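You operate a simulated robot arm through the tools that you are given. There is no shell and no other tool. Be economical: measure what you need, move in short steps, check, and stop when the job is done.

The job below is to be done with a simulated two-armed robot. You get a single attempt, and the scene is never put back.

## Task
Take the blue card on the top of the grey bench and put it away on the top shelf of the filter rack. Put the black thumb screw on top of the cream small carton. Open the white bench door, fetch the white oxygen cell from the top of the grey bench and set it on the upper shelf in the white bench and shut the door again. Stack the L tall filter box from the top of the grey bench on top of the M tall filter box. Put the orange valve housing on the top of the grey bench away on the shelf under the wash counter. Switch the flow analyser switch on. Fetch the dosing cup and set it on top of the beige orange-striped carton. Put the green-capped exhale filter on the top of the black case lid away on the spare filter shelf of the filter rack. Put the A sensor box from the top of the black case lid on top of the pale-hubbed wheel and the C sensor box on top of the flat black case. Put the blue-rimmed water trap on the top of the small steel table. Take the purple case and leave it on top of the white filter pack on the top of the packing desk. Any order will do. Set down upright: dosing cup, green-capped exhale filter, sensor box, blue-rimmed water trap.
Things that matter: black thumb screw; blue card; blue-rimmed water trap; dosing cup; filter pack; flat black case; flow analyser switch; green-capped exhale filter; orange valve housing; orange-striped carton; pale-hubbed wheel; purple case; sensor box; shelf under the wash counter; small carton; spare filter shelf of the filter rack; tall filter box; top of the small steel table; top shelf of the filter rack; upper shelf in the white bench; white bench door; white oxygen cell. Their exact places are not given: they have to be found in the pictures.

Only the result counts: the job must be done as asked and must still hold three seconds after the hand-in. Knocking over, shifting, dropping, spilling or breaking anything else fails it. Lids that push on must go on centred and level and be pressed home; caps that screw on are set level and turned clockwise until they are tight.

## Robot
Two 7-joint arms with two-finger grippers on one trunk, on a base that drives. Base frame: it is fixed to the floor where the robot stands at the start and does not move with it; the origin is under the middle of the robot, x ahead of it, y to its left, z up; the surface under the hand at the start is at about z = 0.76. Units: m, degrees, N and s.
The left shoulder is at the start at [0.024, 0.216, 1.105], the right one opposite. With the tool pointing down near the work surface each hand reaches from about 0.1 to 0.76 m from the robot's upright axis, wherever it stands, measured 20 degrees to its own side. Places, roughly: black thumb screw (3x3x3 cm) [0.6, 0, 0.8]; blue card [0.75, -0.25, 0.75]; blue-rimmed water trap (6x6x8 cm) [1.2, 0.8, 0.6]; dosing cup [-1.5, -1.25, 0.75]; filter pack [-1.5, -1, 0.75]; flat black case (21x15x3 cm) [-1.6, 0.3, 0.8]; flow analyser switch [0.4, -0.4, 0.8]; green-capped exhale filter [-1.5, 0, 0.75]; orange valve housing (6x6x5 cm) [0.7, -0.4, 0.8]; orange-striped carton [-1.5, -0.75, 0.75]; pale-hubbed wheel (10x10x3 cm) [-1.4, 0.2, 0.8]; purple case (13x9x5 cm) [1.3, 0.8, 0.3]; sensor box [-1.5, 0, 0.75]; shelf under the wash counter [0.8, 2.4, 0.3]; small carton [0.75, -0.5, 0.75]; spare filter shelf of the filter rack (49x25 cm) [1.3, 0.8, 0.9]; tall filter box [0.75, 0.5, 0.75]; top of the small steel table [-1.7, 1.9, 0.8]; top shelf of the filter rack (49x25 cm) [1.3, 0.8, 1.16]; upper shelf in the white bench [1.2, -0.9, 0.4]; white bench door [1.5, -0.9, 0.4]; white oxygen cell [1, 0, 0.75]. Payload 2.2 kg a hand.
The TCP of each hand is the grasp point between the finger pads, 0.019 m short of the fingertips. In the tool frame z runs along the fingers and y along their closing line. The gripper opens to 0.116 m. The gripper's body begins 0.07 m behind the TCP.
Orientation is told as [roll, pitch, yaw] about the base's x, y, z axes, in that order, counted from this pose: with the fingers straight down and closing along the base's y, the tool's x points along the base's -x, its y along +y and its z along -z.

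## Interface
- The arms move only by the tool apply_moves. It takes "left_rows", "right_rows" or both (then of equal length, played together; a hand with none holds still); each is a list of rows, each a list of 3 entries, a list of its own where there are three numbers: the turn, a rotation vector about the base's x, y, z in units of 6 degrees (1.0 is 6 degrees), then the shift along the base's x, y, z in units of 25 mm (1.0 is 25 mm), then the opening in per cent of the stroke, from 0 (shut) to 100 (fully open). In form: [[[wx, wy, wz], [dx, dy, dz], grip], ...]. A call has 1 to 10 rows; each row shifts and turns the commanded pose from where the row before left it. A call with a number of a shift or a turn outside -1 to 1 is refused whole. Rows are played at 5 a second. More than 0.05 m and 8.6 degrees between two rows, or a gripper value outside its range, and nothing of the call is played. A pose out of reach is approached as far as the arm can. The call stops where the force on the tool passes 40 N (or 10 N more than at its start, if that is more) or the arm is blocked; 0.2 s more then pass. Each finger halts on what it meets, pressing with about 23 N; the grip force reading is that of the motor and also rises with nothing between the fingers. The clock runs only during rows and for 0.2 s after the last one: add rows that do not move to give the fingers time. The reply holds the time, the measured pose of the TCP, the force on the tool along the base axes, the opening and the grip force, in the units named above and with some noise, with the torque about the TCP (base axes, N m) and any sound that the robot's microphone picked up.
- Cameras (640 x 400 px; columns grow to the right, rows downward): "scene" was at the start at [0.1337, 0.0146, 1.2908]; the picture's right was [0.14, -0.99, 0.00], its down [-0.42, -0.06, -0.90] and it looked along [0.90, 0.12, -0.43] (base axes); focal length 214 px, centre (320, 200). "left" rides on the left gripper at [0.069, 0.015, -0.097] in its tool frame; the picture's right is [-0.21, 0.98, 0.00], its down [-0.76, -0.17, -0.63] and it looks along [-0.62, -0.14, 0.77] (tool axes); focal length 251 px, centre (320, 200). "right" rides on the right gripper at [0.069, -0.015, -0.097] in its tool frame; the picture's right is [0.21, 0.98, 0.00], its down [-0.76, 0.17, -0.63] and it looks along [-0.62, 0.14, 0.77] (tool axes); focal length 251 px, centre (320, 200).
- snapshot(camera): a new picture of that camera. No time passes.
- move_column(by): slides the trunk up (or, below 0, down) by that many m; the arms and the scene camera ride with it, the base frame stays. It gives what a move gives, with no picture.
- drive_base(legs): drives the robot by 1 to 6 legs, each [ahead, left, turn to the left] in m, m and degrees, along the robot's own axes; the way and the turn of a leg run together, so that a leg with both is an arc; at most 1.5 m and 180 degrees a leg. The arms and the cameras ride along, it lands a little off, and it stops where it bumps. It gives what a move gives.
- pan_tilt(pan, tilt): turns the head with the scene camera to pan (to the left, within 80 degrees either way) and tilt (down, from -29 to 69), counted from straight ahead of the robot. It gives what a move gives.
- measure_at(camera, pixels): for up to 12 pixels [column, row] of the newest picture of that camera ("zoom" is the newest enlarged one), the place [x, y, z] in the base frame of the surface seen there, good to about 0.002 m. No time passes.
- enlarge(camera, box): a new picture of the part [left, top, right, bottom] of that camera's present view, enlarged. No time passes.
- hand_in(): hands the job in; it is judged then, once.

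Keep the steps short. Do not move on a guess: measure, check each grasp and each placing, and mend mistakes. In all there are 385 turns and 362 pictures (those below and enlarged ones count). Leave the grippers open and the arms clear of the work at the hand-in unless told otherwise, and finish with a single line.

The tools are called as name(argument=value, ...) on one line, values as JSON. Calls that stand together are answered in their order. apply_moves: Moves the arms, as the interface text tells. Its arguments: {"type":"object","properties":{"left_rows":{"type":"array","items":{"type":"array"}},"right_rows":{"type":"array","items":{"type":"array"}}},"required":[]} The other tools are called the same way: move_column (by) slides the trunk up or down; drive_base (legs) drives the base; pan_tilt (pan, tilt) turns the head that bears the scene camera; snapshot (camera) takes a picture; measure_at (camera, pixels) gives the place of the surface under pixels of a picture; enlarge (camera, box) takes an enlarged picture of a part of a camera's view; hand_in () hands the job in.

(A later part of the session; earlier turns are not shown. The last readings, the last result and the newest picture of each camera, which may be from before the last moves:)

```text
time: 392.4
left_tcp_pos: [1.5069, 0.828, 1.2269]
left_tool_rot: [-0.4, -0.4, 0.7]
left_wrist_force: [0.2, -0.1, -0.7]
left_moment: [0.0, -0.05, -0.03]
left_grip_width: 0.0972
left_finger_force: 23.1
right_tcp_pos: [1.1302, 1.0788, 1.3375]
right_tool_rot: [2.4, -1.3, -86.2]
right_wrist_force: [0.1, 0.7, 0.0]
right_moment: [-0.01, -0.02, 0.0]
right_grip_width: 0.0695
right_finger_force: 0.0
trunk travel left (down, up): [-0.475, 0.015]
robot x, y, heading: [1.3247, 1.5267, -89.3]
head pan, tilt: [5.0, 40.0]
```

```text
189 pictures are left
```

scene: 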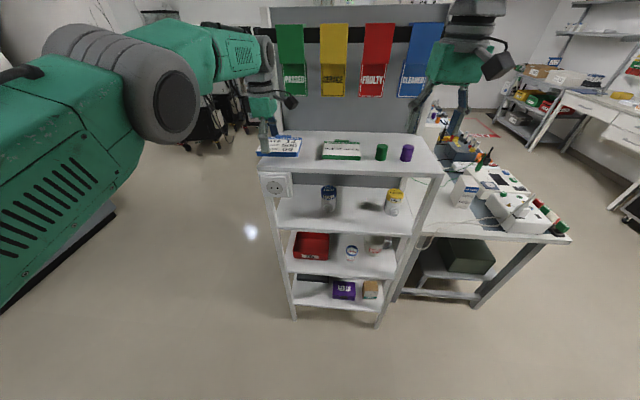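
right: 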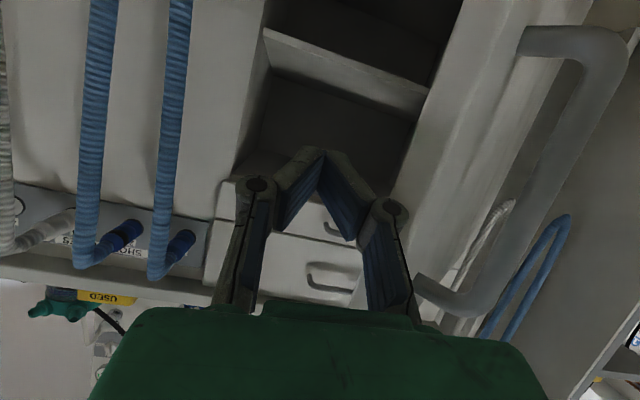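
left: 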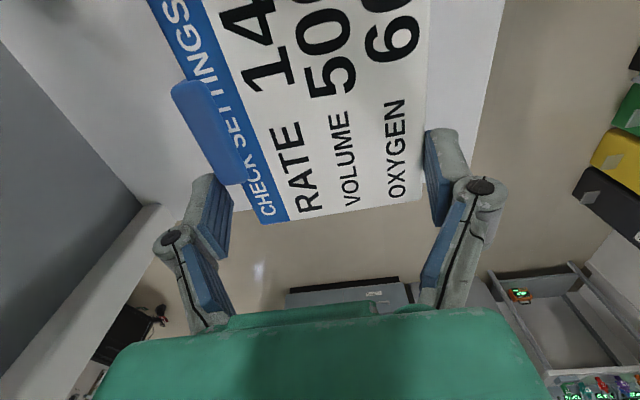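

The hand was probably touching the flags; pull it back to y≈0.873 and check.

apply_moves(left_rows=[[[0, 0, 0], [-0.1, 0.6, 0], 0], [[0, 0, 0], [-0.2, 0.6, 0], 0], [[0, 0, 0], [0, 0.6, 0], 0], [[0, 0, 0], [0, 0, 0], 0], [[0, 0, 0], [0, 0, 0], 0], [[0, 0, 0], [0, 0, 0], 0]])

snapshot(camera="left")

enlarge(camera="scene", box=[220, 20, 460, 200])

```text
time: 393.8
left_tcp_pos: [1.5024, 0.8749, 1.2261]
left_tool_rot: [-0.2, -0.3, 0.8]
left_wrist_force: [1.1, 0.0, -0.7]
left_moment: [0.02, 0.0, 0.04]
left_grip_width: 0.0974
left_finger_force: 22.8
right_tcp_pos: [1.1334, 1.0787, 1.3368]
right_tool_rot: [2.2, -1.2, -86.4]
right_wrist_force: [-0.1, 0.2, 0.1]
right_moment: [0.01, 0.02, -0.02]
right_grip_width: 0.0697
right_finger_force: 0.0
trunk travel left (down, up): [-0.475, 0.015]
robot x, y, heading: [1.3224, 1.5301, -89.6]
head pan, tilt: [5.0, 40.0]
```

```text
188 pictures are left
```

left: 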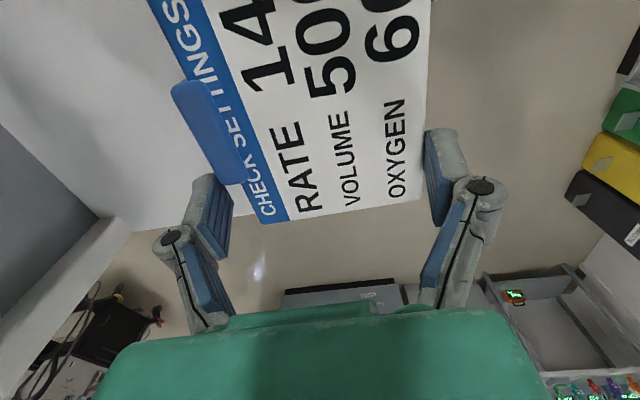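

```text
2.22 times, centred on (340, 110) of scene
```

zoom: 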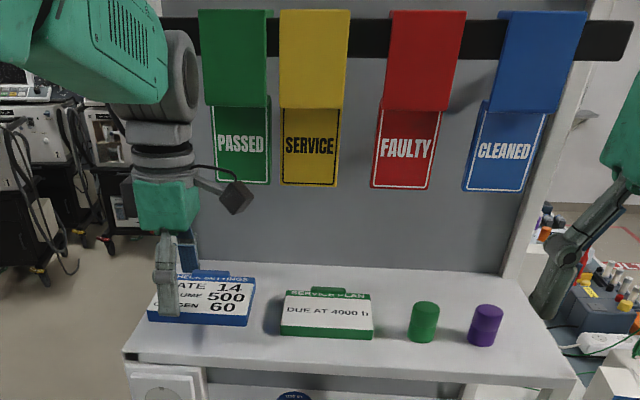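

Shift 15 mm deeper and 10 mm inwards, then lower to contact.

apply_moves(left_rows=[[[0, 0, 0], [-0.4, -0.6, 0], 0], [[0, 0, 0], [0, 0, -0.5], 0], [[0, 0, 0], [0, 0, -0.5], 0], [[0, 0, 0], [0, 0, -0.4], 0], [[0, 0, 0], [0, 0, -0.12], 0], [[0, 0, 0], [0, 0, 0], 0], [[0, 0, 0], [0, 0, 0], 0]])

enlarge(camera="scene", box=[220, 60, 400, 200])

```text
time: 395.4
left_tcp_pos: [1.4915, 0.8594, 1.1889]
left_tool_rot: [-0.4, -0.4, 0.8]
left_wrist_force: [-2.6, 0.1, 8.5]
left_moment: [0.49, -0.18, 0.14]
left_grip_width: 0.097
left_finger_force: 23.2
right_tcp_pos: [1.1338, 1.0799, 1.3382]
right_tool_rot: [2.3, -1.3, -86.4]
right_wrist_force: [1.0, -0.1, -0.9]
right_moment: [0.0, 0.0, 0.01]
right_grip_width: 0.0696
right_finger_force: 0.0
trunk travel left (down, up): [-0.475, 0.015]
robot x, y, heading: [1.3252, 1.5287, -89.3]
head pan, tilt: [5.0, 40.0]
```

```text
2.86 times, centred on (310, 130) of scene
```

zoom: 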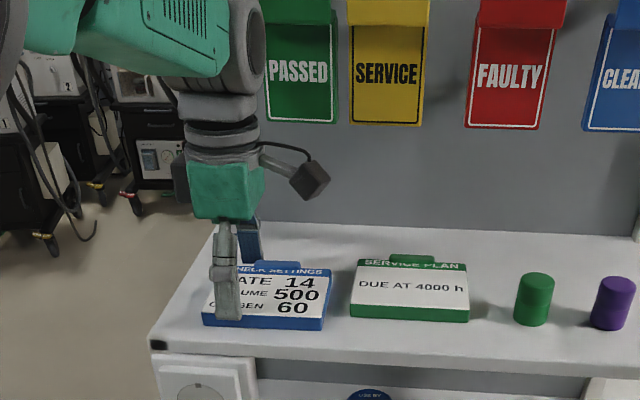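

Contact. Open and lift away.

apply_moves(left_rows=[[[0, 0, 0], [0, 0, 0], 100], [[0, 0, 0], [0, 0, 0], 100], [[0, 0, 0], [0, 0, 0.6], 100], [[0, 0, 0], [0, 0.2, 0.8], 100], [[0, 0, 0], [0, 0.5, 0.8], 100], [[0, 0, 0], [0, 1, 0.3], 100], [[0, 0, 0], [0, 1, 0], 100], [[0, 0, 0], [0, 1, 0], 100], [[0, 0, 0], [0, 1, 0], 100], [[0, 0, 0], [0, 1, 0], 100]])

drive_base(legs=[[-0.15, 0, 0]])

snapshot(camera="scene")

```text
time: 397.6
left_tcp_pos: [1.4893, 1.0032, 1.2527]
left_tool_rot: [-0.4, -0.4, 0.8]
left_wrist_force: [0.3, 0.4, 0.7]
left_moment: [-0.04, 0.01, -0.01]
left_grip_width: 0.1161
left_finger_force: 0.0
right_tcp_pos: [1.1296, 1.0809, 1.3381]
right_tool_rot: [2.4, -1.3, -86.3]
right_wrist_force: [0.2, 0.6, 0.1]
right_moment: [0.02, 0.01, 0.0]
right_grip_width: 0.0695
right_finger_force: 0.0
trunk travel left (down, up): [-0.475, 0.015]
robot x, y, heading: [1.3235, 1.529, -89.5]
head pan, tilt: [5.0, 40.0]
```

```text
time: 398.9
left_tcp_pos: [1.4903, 1.1475, 1.2485]
left_tool_rot: [0.0, -0.3, 1.0]
left_wrist_force: [-0.3, -0.3, 0.2]
left_moment: [-0.01, -0.03, 0.02]
left_grip_width: 0.1161
left_finger_force: 0.0
right_tcp_pos: [1.1301, 1.2259, 1.3369]
right_tool_rot: [2.4, -1.1, -86.2]
right_wrist_force: [-0.5, 0.6, 0.7]
right_moment: [-0.01, 0.02, 0.01]
right_grip_width: 0.0696
right_finger_force: 0.1
trunk travel left (down, up): [-0.475, 0.015]
robot x, y, heading: [1.3226, 1.6777, -89.6]
head pan, tilt: [5.0, 40.0]
```

```text
185 pictures are left
```

scene: 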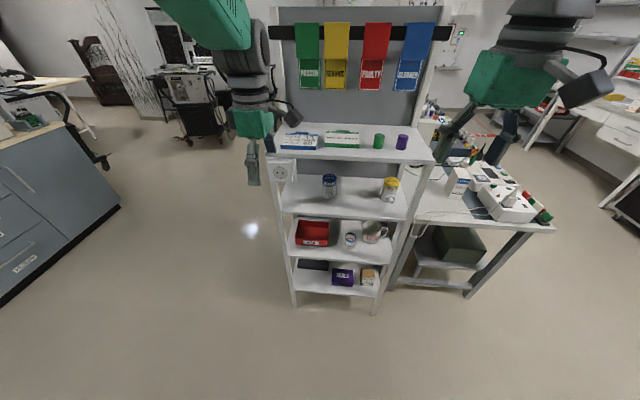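

Card is on the top shelf. Next the water trap with the right hand: lower the trunk, tilt the right hand ~48° forward and bring it in front of the shelf.

move_column(by=-0.33)

drive_base(legs=[[0, 0.1, 0]])

apply_moves(right_rows=[[[-0.6, 0.4, -0.6], [0.3, -0.8, 0], 75], [[-0.8, 0, 0], [0.2, -0.8, 0], 75], [[-0.8, 0, 0], [0, -0.8, 0], 75], [[-0.8, 0, 0], [0, -0.8, 0], 75], [[-0.8, 0, 0], [0, -0.5, -0.5], 75], [[-0.8, 0, 0], [0, 0, -0.5], 75], [[-0.8, 0, 0], [0, 0, -0.8], 75], [[-0.8, 0, 0], [0, 0, -1], 75], [[-0.8, 0, 0], [0, 0, -1], 75], [[-0.8, 0, 0], [0, 0, -1], 75]])

snapshot(camera="right")

snapshot(camera="scene")

```text
time: 402.2
left_tcp_pos: [1.4911, 1.1557, 0.922]
left_tool_rot: [-0.3, -0.3, 1.0]
left_wrist_force: [0.6, 0.3, -0.8]
left_moment: [0.01, 0.0, -0.01]
left_grip_width: 0.1159
left_finger_force: 0.1
right_tcp_pos: [1.1281, 1.2326, 1.0091]
right_tool_rot: [2.5, -1.5, -86.2]
right_wrist_force: [0.3, -0.4, 0.4]
right_moment: [-0.03, 0.01, 0.0]
right_grip_width: 0.0695
right_finger_force: 0.1
trunk travel left (down, up): [-0.145, 0.345]
robot x, y, heading: [1.3248, 1.6743, -89.2]
head pan, tilt: [5.0, 40.0]
```

```text
time: 403.3
left_tcp_pos: [1.5483, 1.1542, 0.9265]
left_tool_rot: [-0.4, -2.3, 0.5]
left_wrist_force: [-4.1, -0.8, 0.0]
left_moment: [0.02, -0.3, -0.01]
left_grip_width: 0.116
left_finger_force: 0.1
right_tcp_pos: [1.187, 1.2306, 1.0005]
right_tool_rot: [4.4, -1.4, -86.4]
right_wrist_force: [-2.6, 0.3, -0.2]
right_moment: [-0.02, -0.24, -0.01]
right_grip_width: 0.0693
right_finger_force: 0.1
trunk travel left (down, up): [-0.145, 0.345]
robot x, y, heading: [1.4102, 1.6811, -89.5]
head pan, tilt: [5.0, 40.0]
```

```text
time: 405.5
left_tcp_pos: [1.5829, 1.1554, 0.9243]
left_tool_rot: [-0.6, 0.6, 1.2]
left_wrist_force: [0.1, 0.1, 0.2]
left_moment: [0.01, 0.0, 0.03]
left_grip_width: 0.1158
left_finger_force: 0.1
right_tcp_pos: [1.232, 1.1419, 0.8892]
right_tool_rot: [-0.1, -48.3, -89.9]
right_wrist_force: [0.2, -0.3, -0.1]
right_moment: [-0.02, -0.01, -0.01]
right_grip_width: 0.0867
right_finger_force: 0.0
trunk travel left (down, up): [-0.145, 0.345]
robot x, y, heading: [1.4112, 1.6734, -89.4]
head pan, tilt: [5.0, 40.0]
```

```text
184 pictures are left
```

right: 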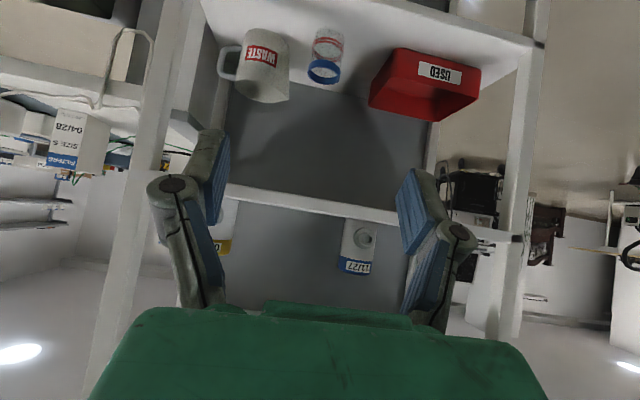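

```text
183 pictures are left
```

scene: 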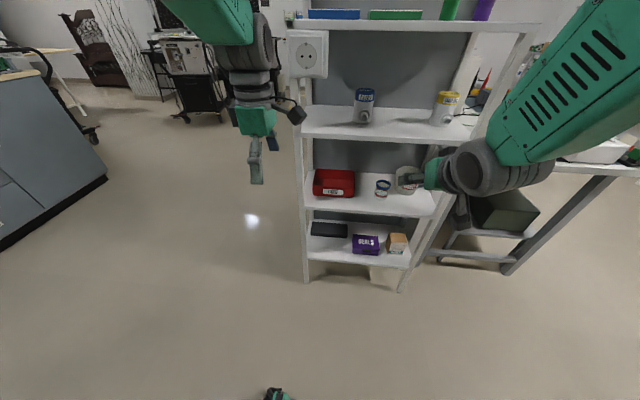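

Trap at (326,55), jug beside it at (262,65). Measure.

enlarge(camera="right", box=[220, 10, 400, 110])

measure_at(camera="right", pixels=[[324, 70], [309, 70], [340, 70], [326, 45], [326, 32], [324, 78], [290, 80], [288, 40], [370, 95], [395, 50], [340, 30]])

```text
3.56 times, centred on (310, 60) of right
```

zoom: 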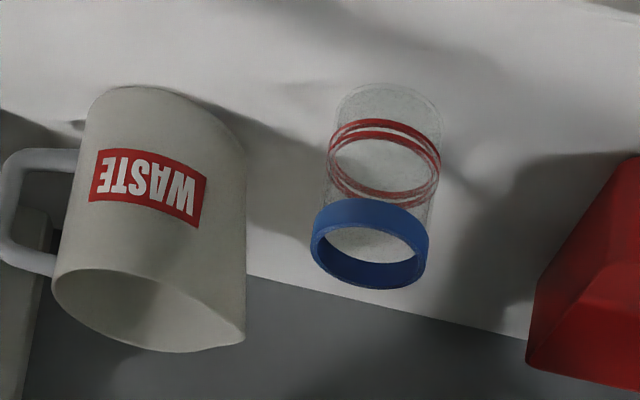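

```text
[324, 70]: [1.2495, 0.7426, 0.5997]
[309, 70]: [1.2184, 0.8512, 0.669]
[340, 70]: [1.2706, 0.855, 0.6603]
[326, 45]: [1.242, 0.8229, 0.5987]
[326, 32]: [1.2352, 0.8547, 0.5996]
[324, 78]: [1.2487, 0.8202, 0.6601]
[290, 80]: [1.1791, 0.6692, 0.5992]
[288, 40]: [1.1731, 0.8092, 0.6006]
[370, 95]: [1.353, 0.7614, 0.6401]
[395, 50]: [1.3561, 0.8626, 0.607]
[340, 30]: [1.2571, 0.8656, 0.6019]
```

Check the jug's nearest edge.

measure_at(camera="right", pixels=[[286, 60], [287, 85], [286, 45], [280, 75], [281, 100]])

```text
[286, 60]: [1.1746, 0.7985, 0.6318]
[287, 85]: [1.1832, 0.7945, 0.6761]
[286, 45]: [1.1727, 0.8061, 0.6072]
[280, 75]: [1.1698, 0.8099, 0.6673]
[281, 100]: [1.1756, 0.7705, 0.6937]
```

Clear gap. Move to (1.244,0.98,0.655), opening 58%.

apply_moves(right_rows=[[[0, 0, 0], [0.1, -0.2, -1], 58], [[0, 0, 0], [0.1, -0.3, -1], 58], [[0, 0, 0], [0.1, -0.5, -1], 58], [[0, 0, 0], [0.1, -0.7, -1], 58], [[0, 0, 0], [0.1, -0.8, -1], 58], [[0, 0, 0], [0, -0.8, -1], 58], [[0, 0, 0], [0, -0.8, -1], 58], [[0, 0, 0], [0, -0.8, -1], 58], [[0, 0, 0], [0, -0.8, -1], 58], [[0, 0, 0], [0, -0.7, -0.4], 58]])

snapshot(camera="right")

snapshot(camera="scene")

```text
time: 407.7
left_tcp_pos: [1.5892, 1.1572, 0.9213]
left_tool_rot: [-0.4, 0.2, 0.7]
left_wrist_force: [1.1, -0.5, -0.4]
left_moment: [-0.01, -0.01, -0.03]
left_grip_width: 0.1158
left_finger_force: 0.1
right_tcp_pos: [1.2546, 0.9814, 0.6565]
right_tool_rot: [-1.2, -48.3, -89.0]
right_wrist_force: [0.8, 0.3, -0.8]
right_moment: [0.05, 0.02, -0.03]
right_grip_width: 0.0674
right_finger_force: 0.1
trunk travel left (down, up): [-0.145, 0.345]
robot x, y, heading: [1.4119, 1.68, -89.2]
head pan, tilt: [5.0, 40.0]
```

```text
181 pictures are left
```

right: 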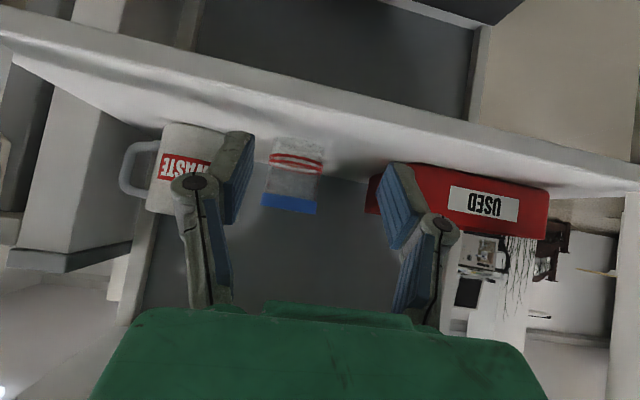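

```text
180 pictures are left
```

scene: 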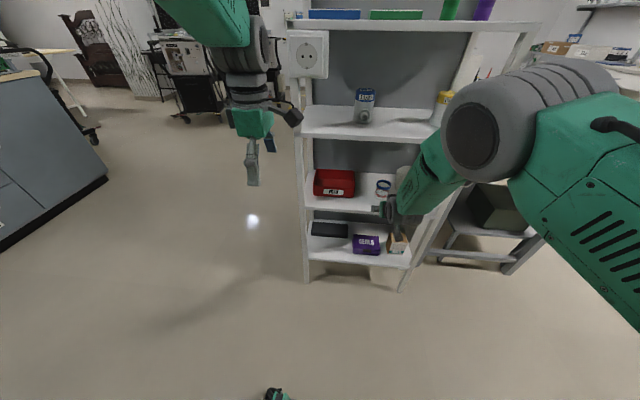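

Trap appears at (292,180). Measure and correct.

measure_at(camera="right", pixels=[[290, 205], [265, 200], [315, 207], [295, 150], [220, 150], [270, 170], [320, 170], [372, 195]])

```text
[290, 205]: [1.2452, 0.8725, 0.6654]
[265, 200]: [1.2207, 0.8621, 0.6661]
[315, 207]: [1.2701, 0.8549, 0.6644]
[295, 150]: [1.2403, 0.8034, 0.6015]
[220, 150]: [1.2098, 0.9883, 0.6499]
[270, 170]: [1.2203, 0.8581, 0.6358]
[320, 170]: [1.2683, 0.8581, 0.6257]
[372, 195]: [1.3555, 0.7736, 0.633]
```

Centre (1.245,0.846). Advance into position with settle rows.

apply_moves(right_rows=[[[0, 0, 0], [-0.38, -0.8, 0], 58], [[0, 0, 0], [0, -0.8, -0.1], 58], [[0, 0, 0], [0, -0.8, -0.1], 58], [[0, 0, 0], [0, -0.8, -0.1], 58], [[0, 0, 0], [0, -0.8, -0.1], 58], [[0, 0, 0], [0, 0, 0], 58], [[0, 0, 0], [0, 0, 0], 58], [[0, 0, 0], [0, 0, 0], 58]])

snapshot(camera="right")

```text
time: 409.5
left_tcp_pos: [1.5819, 1.1579, 0.9234]
left_tool_rot: [-0.5, 0.0, 0.7]
left_wrist_force: [-0.6, -0.9, -1.1]
left_moment: [0.0, -0.01, -0.03]
left_grip_width: 0.1157
left_finger_force: 0.1
right_tcp_pos: [1.2387, 0.8822, 0.6446]
right_tool_rot: [-0.6, -48.1, -89.6]
right_wrist_force: [-0.3, 0.1, 1.4]
right_moment: [0.02, 0.01, -0.03]
right_grip_width: 0.0673
right_finger_force: 0.0
trunk travel left (down, up): [-0.145, 0.345]
robot x, y, heading: [1.411, 1.6813, -89.5]
head pan, tilt: [5.0, 40.0]
```

```text
179 pictures are left
```

right: 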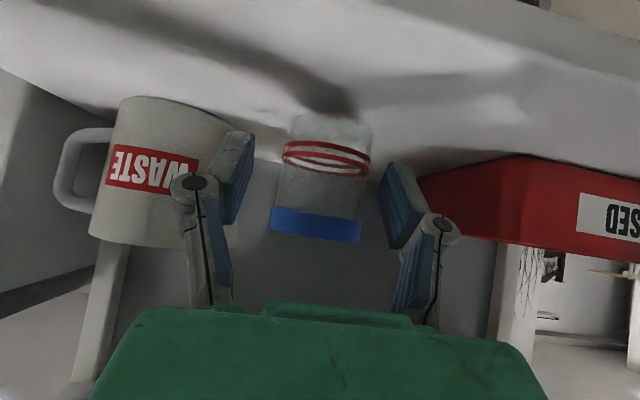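

Advance 36 mm and close.

apply_moves(right_rows=[[[0, 0, 0], [0.1, -0.7, 0], 58], [[0, 0, 0], [0, -0.7, 0], 58], [[0, 0, 0], [0, 0, 0], 58], [[0, 0, 0], [0, 0, 0], 0], [[0, 0, 0], [0, 0, 0], 0], [[0, 0, 0], [0, 0, 0], 0]])

snapshot(camera="right")

```text
time: 410.9
left_tcp_pos: [1.5777, 1.158, 0.923]
left_tool_rot: [-0.6, -0.2, 0.6]
left_wrist_force: [0.5, 0.9, 0.8]
left_moment: [-0.02, 0.03, 0.03]
left_grip_width: 0.1159
left_finger_force: 0.1
right_tcp_pos: [1.2375, 0.8459, 0.6436]
right_tool_rot: [-0.3, -48.2, -89.8]
right_wrist_force: [-0.6, -0.1, 1.6]
right_moment: [-0.02, -0.04, 0.0]
right_grip_width: 0.052
right_finger_force: 23.8
trunk travel left (down, up): [-0.145, 0.345]
robot x, y, heading: [1.4097, 1.6777, -89.6]
head pan, tilt: [5.0, 40.0]
```

```text
178 pictures are left
```

right: 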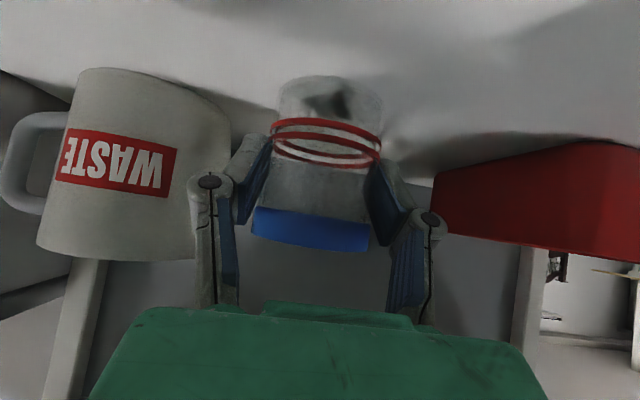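

Gripped. Lift 3 cm and withdraw.

apply_moves(right_rows=[[[0, 0, 0], [0, 0, 0.6], 0], [[0, 0, 0], [0, 0, 0.6], 0], [[0, 0, 0], [0, 0.8, 0], 0], [[0, 0, 0], [0, 0.8, 0], 0], [[0, 0, 0], [0, 0.8, 0], 0], [[0, 0, 0], [0, 0.8, 0], 0], [[0, 0, 0], [0, 0.8, 0], 0], [[0, 0, 0], [0, 0.8, 0.2], 0], [[0, 0, 0], [0, 0.8, 0.5], 0], [[0, 0, 0], [0, 0.8, 0.8], 0]])

snapshot(camera="right")

snapshot(camera="scene")

```text
time: 413.1
left_tcp_pos: [1.5791, 1.1591, 0.9251]
left_tool_rot: [-0.7, -0.2, 0.6]
left_wrist_force: [0.6, 0.4, -0.4]
left_moment: [0.0, 0.0, -0.01]
left_grip_width: 0.1162
left_finger_force: 0.1
right_tcp_pos: [1.2379, 1.0068, 0.714]
right_tool_rot: [-0.2, -48.4, -89.8]
right_wrist_force: [0.8, 0.8, -0.7]
right_moment: [-0.03, 0.03, -0.04]
right_grip_width: 0.0519
right_finger_force: 22.7
trunk travel left (down, up): [-0.145, 0.345]
robot x, y, heading: [1.4102, 1.6819, -89.4]
head pan, tilt: [5.0, 40.0]
```

```text
177 pictures are left
```

right: 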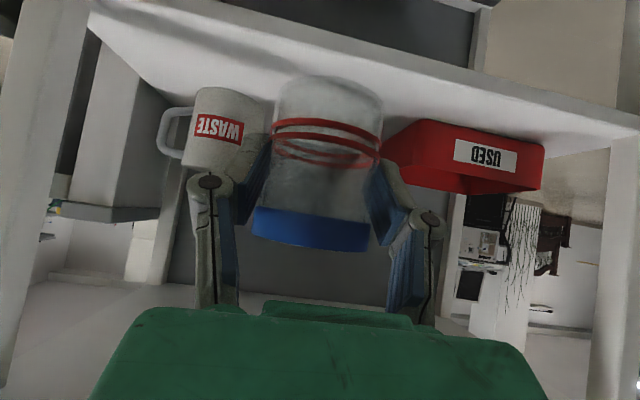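

```text
176 pictures are left
```

scene: 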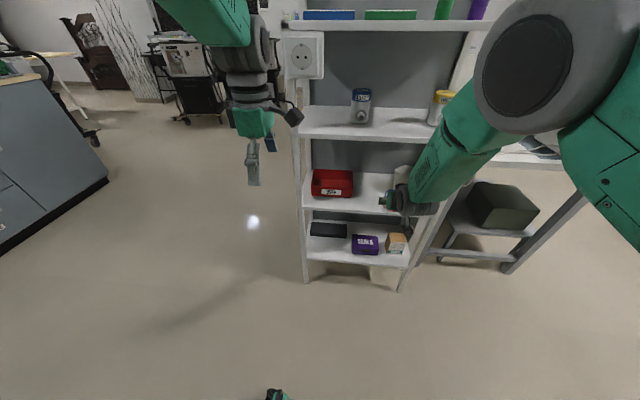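

Trap held upright. Now the purple case: 13 cm wide, so I'll hook it from behind with the left hand, draw it forward over the shelf edge and grip it by its height. First tuck the right hand, reposition the base and lower the trunk.

apply_moves(right_rows=[[[0, 0, 0], [0, 0.8, 0.6], 0], [[0, 0, 0], [0, 0.8, 0.6], 0], [[0, 0, 0], [0, 0.8, 0.6], 0], [[0, 0, 0], [0, 0.5, 0.6], 0], [[0, 0, 0], [0, 0.5, 0.6], 0], [[0, 0, 0], [0, 0, 0.6], 0], [[0, 0, 0], [0, 0, 0.6], 0], [[0, 0, 0], [0, 0, 0.6], 0]])

drive_base(legs=[[0, -0.32, 0]])

move_column(by=-0.14)

apply_moves(left_rows=[[[-0.5, 0, -0.1], [0, -0.2, -1], 0], [[-0.5, 0, 0], [0, -0.2, -1], 0], [[-0.5, 0, 0], [0, -0.2, -1], 0], [[-0.5, 0, 0], [0, -0.2, -1], 0], [[-0.5, 0, 0], [0, -0.2, -1], 0], [[-0.5, 0, 0], [0, -0.2, -1], 0], [[-0.5, 0, 0], [0, -0.2, -1], 0], [[-0.5, 0, 0], [0, -0.2, -1], 0], [[-0.5, 0, 0], [0, -0.2, -1], 0], [[-0.5, 0, 0], [0, -0.2, -1], 0]])

snapshot(camera="scene")

snapshot(camera="left")

```text
time: 414.9
left_tcp_pos: [1.5781, 1.1585, 0.9236]
left_tool_rot: [-0.5, -0.1, 0.6]
left_wrist_force: [0.0, 0.9, 0.0]
left_moment: [0.0, 0.01, 0.0]
left_grip_width: 0.1162
left_finger_force: 0.0
right_tcp_pos: [1.239, 1.0917, 0.8313]
right_tool_rot: [-0.3, -48.2, -89.8]
right_wrist_force: [0.4, -0.4, -1.1]
right_moment: [0.02, 0.01, 0.01]
right_grip_width: 0.0516
right_finger_force: 22.9
trunk travel left (down, up): [-0.145, 0.345]
robot x, y, heading: [1.4132, 1.6798, -89.4]
head pan, tilt: [5.0, 40.0]
```

```text
time: 417.1
left_tcp_pos: [1.2731, 1.1548, 0.9227]
left_tool_rot: [-0.6, 0.5, 0.7]
left_wrist_force: [0.3, -0.3, 0.0]
left_moment: [0.01, 0.08, 0.01]
left_grip_width: 0.1159
left_finger_force: 0.1
right_tcp_pos: [0.9333, 1.0907, 0.8342]
right_tool_rot: [-1.3, -48.4, -88.8]
right_wrist_force: [0.4, -0.5, 0.5]
right_moment: [0.0, 0.05, -0.04]
right_grip_width: 0.0518
right_finger_force: 22.8
trunk travel left (down, up): [-0.145, 0.345]
robot x, y, heading: [1.0983, 1.6735, -89.2]
head pan, tilt: [5.0, 40.0]
```

```text
time: 418.7
left_tcp_pos: [1.2621, 1.1564, 0.786]
left_tool_rot: [-0.7, 0.0, 1.1]
left_wrist_force: [-0.6, 0.0, 0.0]
left_moment: [-0.01, 0.0, 0.04]
left_grip_width: 0.1161
left_finger_force: 0.0
right_tcp_pos: [0.9227, 1.0922, 0.6945]
right_tool_rot: [-0.1, -48.6, -89.6]
right_wrist_force: [-0.9, 0.3, 0.4]
right_moment: [0.03, 0.01, 0.0]
right_grip_width: 0.0517
right_finger_force: 23.0
trunk travel left (down, up): [-0.005, 0.485]
robot x, y, heading: [1.0958, 1.6746, -89.5]
head pan, tilt: [5.0, 40.0]
```

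```text
time: 420.9
left_tcp_pos: [1.2651, 1.106, 0.5353]
left_tool_rot: [-30.8, -0.1, 0.3]
left_wrist_force: [-0.8, 0.1, 0.7]
left_moment: [0.03, 0.01, 0.02]
left_grip_width: 0.0
left_finger_force: 22.9
right_tcp_pos: [0.9245, 1.092, 0.6929]
right_tool_rot: [-0.4, -48.5, -89.4]
right_wrist_force: [-0.2, -0.1, -0.5]
right_moment: [0.03, 0.0, -0.01]
right_grip_width: 0.0516
right_finger_force: 22.4
trunk travel left (down, up): [-0.005, 0.485]
robot x, y, heading: [1.0933, 1.674, -89.4]
head pan, tilt: [5.0, 40.0]
```

```text
175 pictures are left
```

scene: 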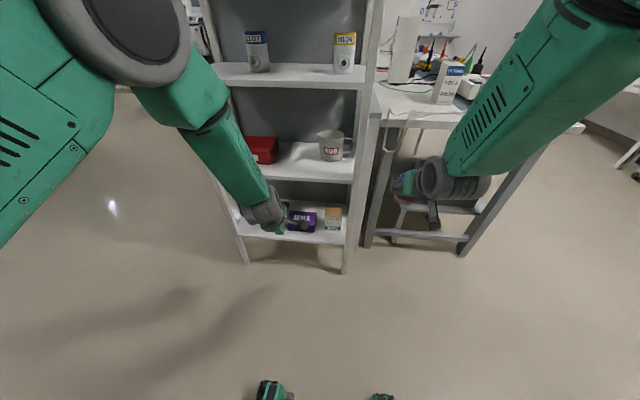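

```text
174 pictures are left
```

left: 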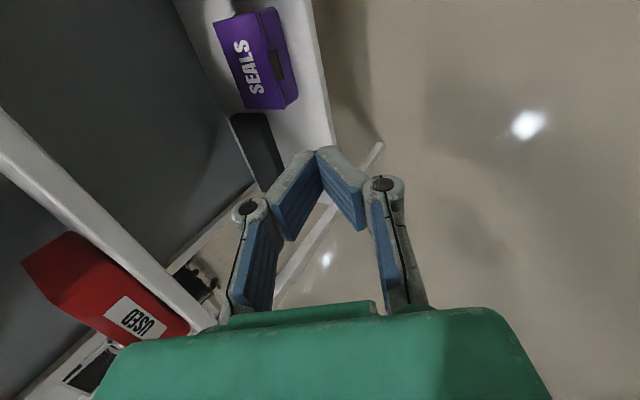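

The purple case is in the left camera view. Measure its corners and the neighbours.

enlarge(camera="left", box=[180, 0, 340, 120])

measure_at(camera="zoom", pixels=[[145, 95], [355, 40], [260, 420], [265, 395], [380, 395], [435, 390], [450, 370], [385, 250], [400, 220], [230, 250], [310, 130]])

```text
3.33 times, centred on (260, 60) of left
```

zoom: 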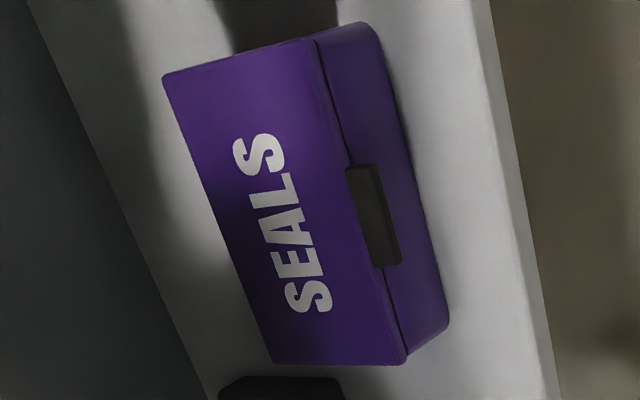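

```text
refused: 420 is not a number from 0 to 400
```

measure_at(camera="zoom", pixels=[[170, 80], [312, 42], [277, 358], [400, 358], [365, 30], [445, 325], [385, 220], [240, 200], [360, 200], [200, 300], [260, 380], [490, 250]])

```text
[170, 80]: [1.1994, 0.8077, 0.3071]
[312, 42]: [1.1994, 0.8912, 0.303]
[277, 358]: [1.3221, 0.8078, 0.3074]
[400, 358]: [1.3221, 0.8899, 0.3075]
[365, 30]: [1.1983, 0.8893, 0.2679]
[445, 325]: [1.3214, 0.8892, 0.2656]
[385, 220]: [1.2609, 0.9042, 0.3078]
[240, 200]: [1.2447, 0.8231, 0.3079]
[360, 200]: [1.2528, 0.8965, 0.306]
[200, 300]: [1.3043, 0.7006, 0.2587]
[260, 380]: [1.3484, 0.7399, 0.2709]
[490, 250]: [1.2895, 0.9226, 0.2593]
```

Case: x 1.196–1.325, y 0.805–0.893, z 0.26–0.308. Lower the left hand to z≈0.345 (tilt 35°) while raising the right one, then drive 0.2 m closer.

apply_moves(left_rows=[[[-0.2, 0, 0], [0, 0, -1], 0], [[-0.2, 0, 0], [0, 0, -1], 0], [[-0.2, 0, 0], [0, 0, -1], 0], [[-0.1, 0, 0], [0, 0, -1], 0], [[0, 0, 0], [0, 0, -1], 0], [[0, 0, 0], [0, 0, -1], 0], [[0, 0, 0], [0, 0, -1], 0], [[0, 0, 0], [0, 0, -0.6], 0]], right_rows=[[[0, 0, 0], [0, 0.3, 0.9], 0], [[0, 0, 0], [0, 0.3, 0.9], 0], [[0, 0, 0], [0, 0.3, 0.9], 0], [[0, 0, 0], [0, 0.3, 0.9], 0], [[0, 0, 0], [0, 0, 0.9], 0], [[0, 0, 0], [0, 0, 0.9], 0], [[0, 0, 0], [0, 0, 0.9], 0], [[0, 0, 0], [0, 0, 0.9], 0]])

drive_base(legs=[[0.17, 0, 0]])

snapshot(camera="left")

snapshot(camera="scene")

```text
time: 422.7
left_tcp_pos: [1.2646, 1.1083, 0.3451]
left_tool_rot: [-34.8, 0.0, 0.2]
left_wrist_force: [-0.4, 0.0, 0.7]
left_moment: [0.01, -0.01, -0.03]
left_grip_width: 0.0001
left_finger_force: 22.8
right_tcp_pos: [0.9232, 1.1214, 0.8739]
right_tool_rot: [-0.3, -48.5, -89.5]
right_wrist_force: [-0.1, 0.4, -0.5]
right_moment: [-0.03, -0.01, -0.02]
right_grip_width: 0.0515
right_finger_force: 23.0
trunk travel left (down, up): [-0.005, 0.485]
robot x, y, heading: [1.0937, 1.675, -89.5]
head pan, tilt: [5.0, 40.0]
```

```text
time: 424.2
left_tcp_pos: [1.2643, 0.9371, 0.3459]
left_tool_rot: [-34.7, 0.1, 0.3]
left_wrist_force: [0.0, -1.0, 0.5]
left_moment: [0.01, 0.02, 0.0]
left_grip_width: 0.0002
left_finger_force: 23.0
right_tcp_pos: [0.9246, 0.9507, 0.8735]
right_tool_rot: [-0.2, -48.5, -89.5]
right_wrist_force: [-0.3, -1.0, -1.1]
right_moment: [0.04, 0.01, 0.01]
right_grip_width: 0.0516
right_finger_force: 22.8
trunk travel left (down, up): [-0.005, 0.485]
robot x, y, heading: [1.0972, 1.5047, -89.0]
head pan, tilt: [5.0, 40.0]
```

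```text
172 pictures are left
```

left: 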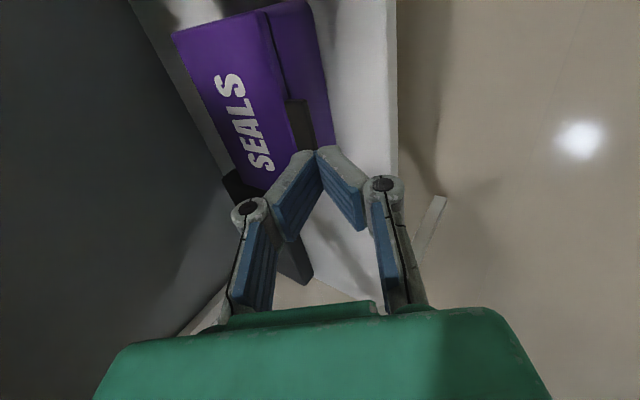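

```text
171 pictures are left
```

scene: 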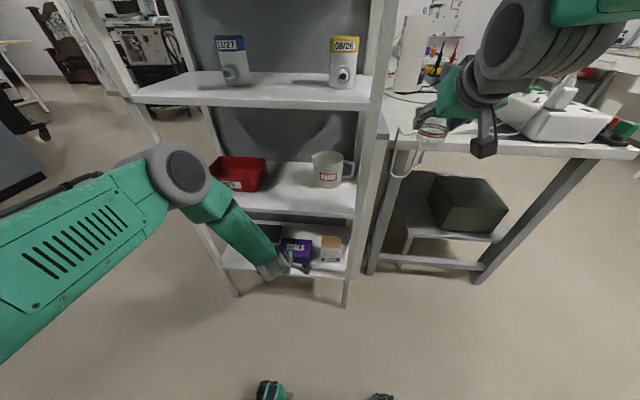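

Advance over the case at z≈0.333 to y≈0.78.

apply_moves(left_rows=[[[0, 0, 0], [0, -0.9, -0.15], 0], [[0, 0, 0], [0, -0.9, -0.15], 0], [[0, 0, 0], [0, -0.9, -0.15], 0], [[0, 0, 0], [0, -0.9, 0], 0], [[0, 0, 0], [0, -0.9, 0], 0], [[0, 0, 0], [0, -0.9, 0], 0], [[0, 0, 0], [0, -0.9, 0], 0], [[0, 0, 0], [0, 0, 0], 0]])

snapshot(camera="left")

snapshot(camera="scene")

```text
time: 426.0
left_tcp_pos: [1.256, 0.7901, 0.327]
left_tool_rot: [-34.1, 0.0, -0.3]
left_wrist_force: [-0.6, 0.2, 0.2]
left_moment: [-0.02, 0.02, 0.03]
left_grip_width: 0.0001
left_finger_force: 23.0
right_tcp_pos: [0.9219, 0.9553, 0.8761]
right_tool_rot: [0.0, -48.8, -89.6]
right_wrist_force: [-0.3, 0.6, -0.4]
right_moment: [-0.02, -0.04, -0.02]
right_grip_width: 0.0513
right_finger_force: 23.1
trunk travel left (down, up): [-0.005, 0.485]
robot x, y, heading: [1.096, 1.5074, -89.5]
head pan, tilt: [5.0, 40.0]
```

```text
170 pictures are left
```

left: 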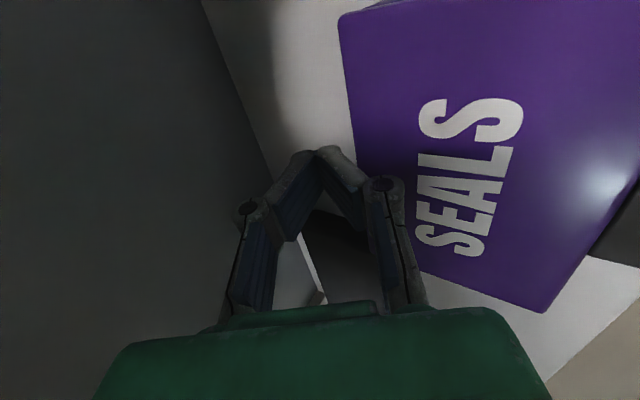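

```text
169 pictures are left
```

scene: 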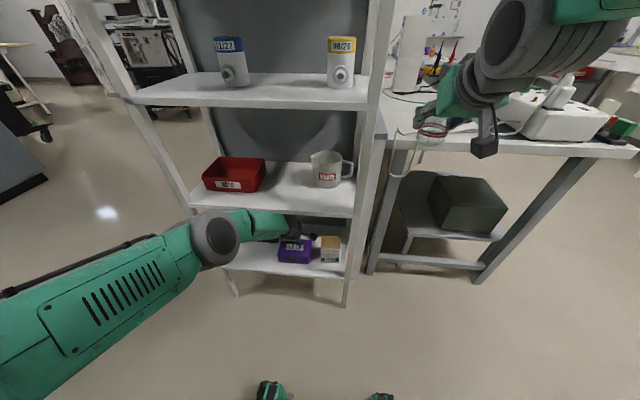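

Fingers are beyond the back edge. Nudge 12 mm deeper and lower to z≈0.29.

apply_moves(left_rows=[[[0, 0, 0], [0, -0.5, 0], 0], [[0, 0, 0], [0, 0, -0.5], 0], [[0, 0, 0], [0, 0, -0.5], 0], [[0, 0, 0], [0, 0, -0.5], 0], [[0, 0, 0], [0, 0, 0], 0]])

snapshot(camera="left")

```text
time: 427.2
left_tcp_pos: [1.2657, 0.7741, 0.329]
left_tool_rot: [-34.9, 0.0, 0.3]
left_wrist_force: [-0.1, -0.4, 0.2]
left_moment: [0.0, -0.03, -0.02]
left_grip_width: 0.0
left_finger_force: 22.7
left hand out of reach, approached as far as the arm can: row 1, 2, 3, 4
right_tcp_pos: [0.9234, 0.9534, 0.8767]
right_tool_rot: [-0.2, -48.7, -89.5]
right_wrist_force: [-0.1, 0.4, -1.0]
right_moment: [0.0, -0.01, 0.03]
right_grip_width: 0.0511
right_finger_force: 22.8
trunk travel left (down, up): [-0.005, 0.485]
robot x, y, heading: [1.097, 1.5054, -89.3]
head pan, tilt: [5.0, 40.0]
```

```text
168 pictures are left
```

left: 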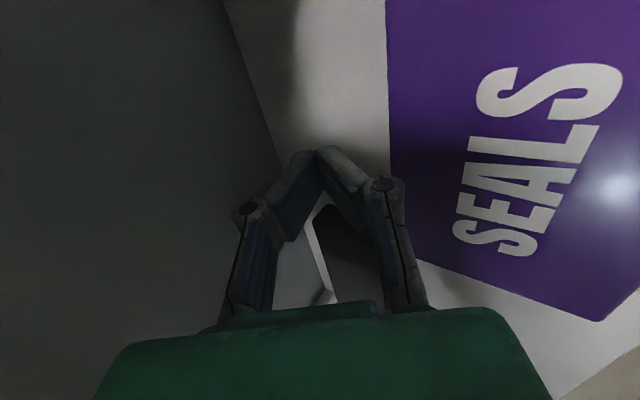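

At the reach limit. Pull the hand back 7 cm above the case, drive 8 cm closer, then lower.

apply_moves(left_rows=[[[0, 0, 0], [0, 0.9, 0.1], 0], [[0, 0, 0], [0, 0.9, 0], 0], [[0, 0, 0], [0, 0.9, 0], 0], [[0, 0, 0], [0, 0, 0], 0]])

drive_base(legs=[[0.08, 0, 0]])

apply_moves(left_rows=[[[0, 0, 0], [0, 0, 0], 0], [[0, 0, 0], [0, 0, 0], 0], [[0, 0, 0], [0, 0, 0], 0]])

snapshot(camera="left")

```text
time: 428.0
left_tcp_pos: [1.2609, 0.783, 0.3185]
left_tool_rot: [-36.7, -0.2, 0.6]
left_wrist_force: [-0.6, 0.5, 16.2]
left_moment: [0.3, 0.05, -0.01]
left_grip_width: 0.0002
left_finger_force: 23.3
left hand out of reach, approached as far as the arm can: row 1, 2, 3
right_tcp_pos: [0.9251, 0.9544, 0.877]
right_tool_rot: [-0.2, -48.8, -89.4]
right_wrist_force: [-0.2, -0.4, 0.6]
right_moment: [-0.01, 0.01, -0.02]
right_grip_width: 0.0511
right_finger_force: 22.9
trunk travel left (down, up): [-0.005, 0.485]
robot x, y, heading: [1.0991, 1.5013, -89.4]
head pan, tilt: [5.0, 40.0]
stopped in row 3 (left hand): the force on the tool passed its limit at 45 N (the readings are from after the stop); the commanded pose is now the measured one
```

```text
time: 429.0
left_tcp_pos: [1.2595, 0.718, 0.2972]
left_tool_rot: [-35.1, 0.0, 0.4]
left_wrist_force: [0.1, 0.5, -0.5]
left_moment: [0.0, 0.0, 0.01]
left_grip_width: 0.0
left_finger_force: 23.0
right_tcp_pos: [0.9269, 0.8761, 0.8776]
right_tool_rot: [-0.5, -48.9, -89.4]
right_wrist_force: [-0.6, -0.6, -0.7]
right_moment: [-0.02, 0.02, -0.03]
right_grip_width: 0.0509
right_finger_force: 23.0
trunk travel left (down, up): [-0.005, 0.485]
robot x, y, heading: [1.0991, 1.423, -89.6]
head pan, tilt: [5.0, 40.0]
```

```text
time: 429.8
left_tcp_pos: [1.2587, 0.7179, 0.2991]
left_tool_rot: [-35.1, -0.1, 0.4]
left_wrist_force: [0.0, -1.3, 0.1]
left_moment: [0.03, 0.03, 0.01]
left_grip_width: 0.0
left_finger_force: 23.0
right_tcp_pos: [0.927, 0.8798, 0.8793]
right_tool_rot: [-0.4, -49.0, -89.4]
right_wrist_force: [-0.6, 0.4, 0.0]
right_moment: [-0.01, -0.01, 0.01]
right_grip_width: 0.0511
right_finger_force: 23.0
trunk travel left (down, up): [-0.005, 0.485]
robot x, y, heading: [1.098, 1.4227, -89.2]
head pan, tilt: [5.0, 40.0]
```

```text
167 pictures are left
```

left: 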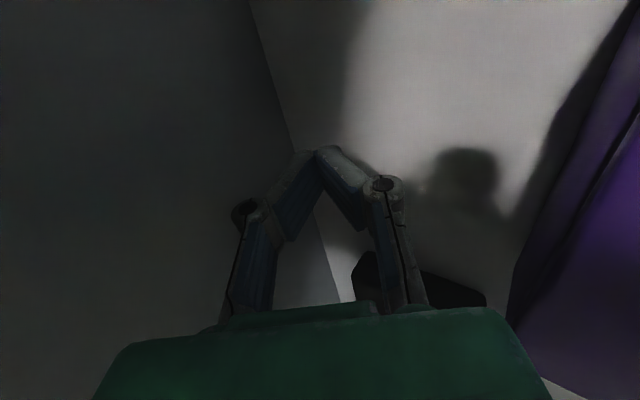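

Fingers are now behind and below the case top. Draw the case forward slowly.

apply_moves(left_rows=[[[0, 0, 0], [0, 0.6, -0.2], 0], [[0, 0, 0], [0, 0.6, 0], 0], [[0, 0, 0], [0, 0.6, 0], 0], [[0, 0, 0], [0, 0.5, 0], 0], [[0, 0, 0], [0, 0.4, 0], 0], [[0, 0, 0], [0, 0.4, 0], 0], [[0, 0, 0], [0, 0.4, 0], 0], [[0, 0, 0], [0, 0.4, 0], 0], [[0, 0, 0], [0, 0.4, 0], 0], [[0, 0, 0], [0, 0, 0], 0]])

snapshot(camera="left")

enlarge(camera="scene", box=[180, 140, 400, 300])

```text
time: 431.0
left_tcp_pos: [1.2516, 0.7342, 0.2808]
left_tool_rot: [-36.7, -0.3, 0.6]
left_wrist_force: [0.1, 9.1, 18.8]
left_moment: [0.14, 0.08, -0.02]
left_grip_width: 0.0
left_finger_force: 23.0
left hand out of reach, approached as far as the arm can: row 1, 2, 3, 4, 5
right_tcp_pos: [0.9256, 0.8806, 0.8813]
right_tool_rot: [0.0, -49.3, -89.5]
right_wrist_force: [-0.2, 0.9, 0.0]
right_moment: [-0.03, 0.02, -0.01]
right_grip_width: 0.0508
right_finger_force: 23.0
trunk travel left (down, up): [-0.005, 0.485]
robot x, y, heading: [1.0984, 1.4236, -89.2]
head pan, tilt: [5.0, 40.0]
stopped in row 5 (left hand): the force on the tool passed its limit at 42 N (the readings are from after the stop); the commanded pose is now the measured one
```

```text
166 pictures are left
```

left: 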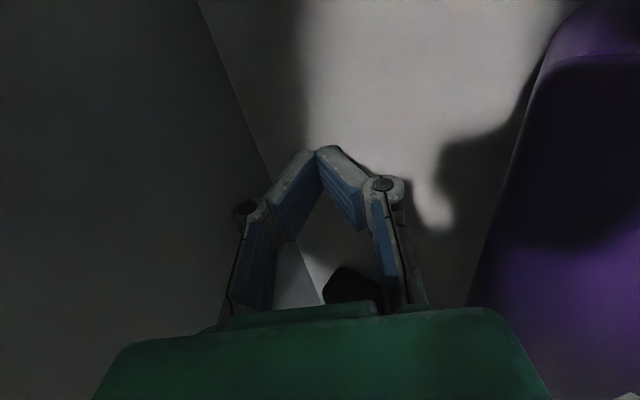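

```text
2.50 times, centred on (290, 220) of scene
```

zoom: 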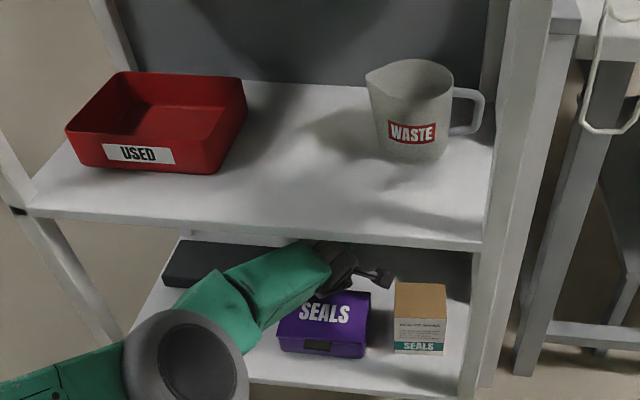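

The arm can't fold further here; use the trunk (+1 cm) and the base to drag instead.

move_column(by=0.012)

drive_base(legs=[[-0.09, 0, 0]])

snapshot(camera="left")

enlarge(camera="scene", box=[180, 140, 400, 300])

```text
time: 431.6
left_tcp_pos: [1.2508, 0.7329, 0.2872]
left_tool_rot: [-36.4, -0.2, 0.5]
left_wrist_force: [-1.0, -0.1, -0.3]
left_moment: [-0.02, 0.0, -0.01]
left_grip_width: 0.0
left_finger_force: 22.4
right_tcp_pos: [0.9248, 0.879, 0.8905]
right_tool_rot: [-0.2, -49.1, -89.6]
right_wrist_force: [0.6, 0.4, -0.8]
right_moment: [-0.02, -0.01, 0.0]
right_grip_width: 0.0509
right_finger_force: 22.9
trunk travel left (down, up): [-0.017, 0.473]
robot x, y, heading: [1.0984, 1.4231, -89.4]
head pan, tilt: [5.0, 40.0]
```

```text
time: 432.7
left_tcp_pos: [1.251, 0.824, 0.2896]
left_tool_rot: [-36.5, -0.3, 0.6]
left_wrist_force: [0.4, 0.6, 0.2]
left_moment: [-0.02, -0.02, 0.02]
left_grip_width: 0.0
left_finger_force: 23.2
right_tcp_pos: [0.9237, 0.9702, 0.8914]
right_tool_rot: [0.0, -49.1, -89.5]
right_wrist_force: [-0.6, 0.0, 0.3]
right_moment: [0.04, -0.01, -0.03]
right_grip_width: 0.051
right_finger_force: 22.9
trunk travel left (down, up): [-0.017, 0.473]
robot x, y, heading: [1.1023, 1.5147, -89.4]
head pan, tilt: [5.0, 40.0]
```

```text
164 pictures are left
```

left: 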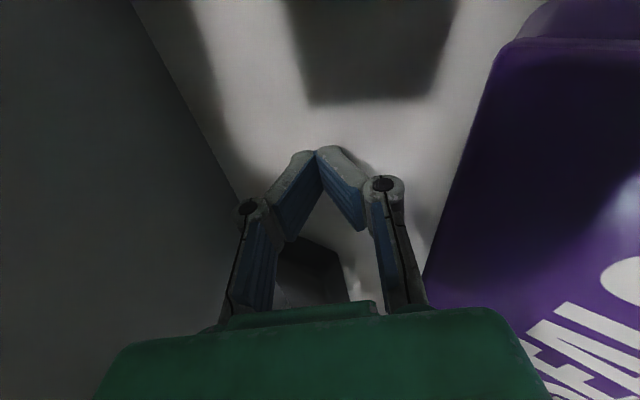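

```text
2.50 times, centred on (290, 220) of scene
```

zoom: 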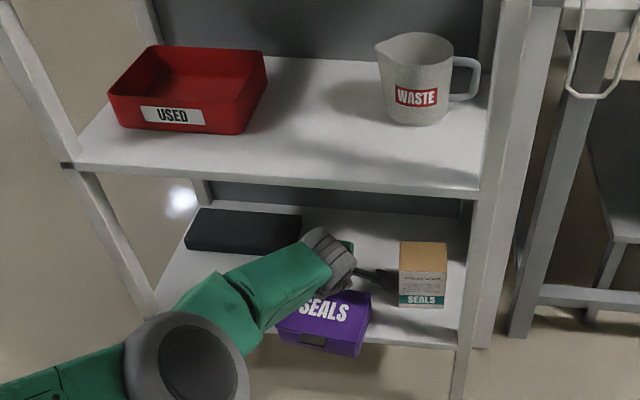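

The case moved forward over the edge. Measure it.

measure_at(camera="zoom", pixels=[[285, 325], [355, 345], [365, 300], [320, 330], [370, 360], [400, 340], [340, 295], [312, 342], [430, 300]])

measure_at(camera="left", pixels=[[480, 150], [500, 60], [440, 260], [560, 250]])

```text
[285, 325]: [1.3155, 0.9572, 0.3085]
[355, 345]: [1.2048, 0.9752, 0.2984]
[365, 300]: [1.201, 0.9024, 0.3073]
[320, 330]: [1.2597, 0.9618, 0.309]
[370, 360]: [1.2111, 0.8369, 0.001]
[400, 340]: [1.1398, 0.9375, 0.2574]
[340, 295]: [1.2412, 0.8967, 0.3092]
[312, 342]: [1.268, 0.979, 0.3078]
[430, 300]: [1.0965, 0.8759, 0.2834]
```

```text
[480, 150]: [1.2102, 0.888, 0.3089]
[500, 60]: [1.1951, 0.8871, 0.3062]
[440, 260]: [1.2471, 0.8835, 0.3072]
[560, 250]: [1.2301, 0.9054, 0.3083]
```

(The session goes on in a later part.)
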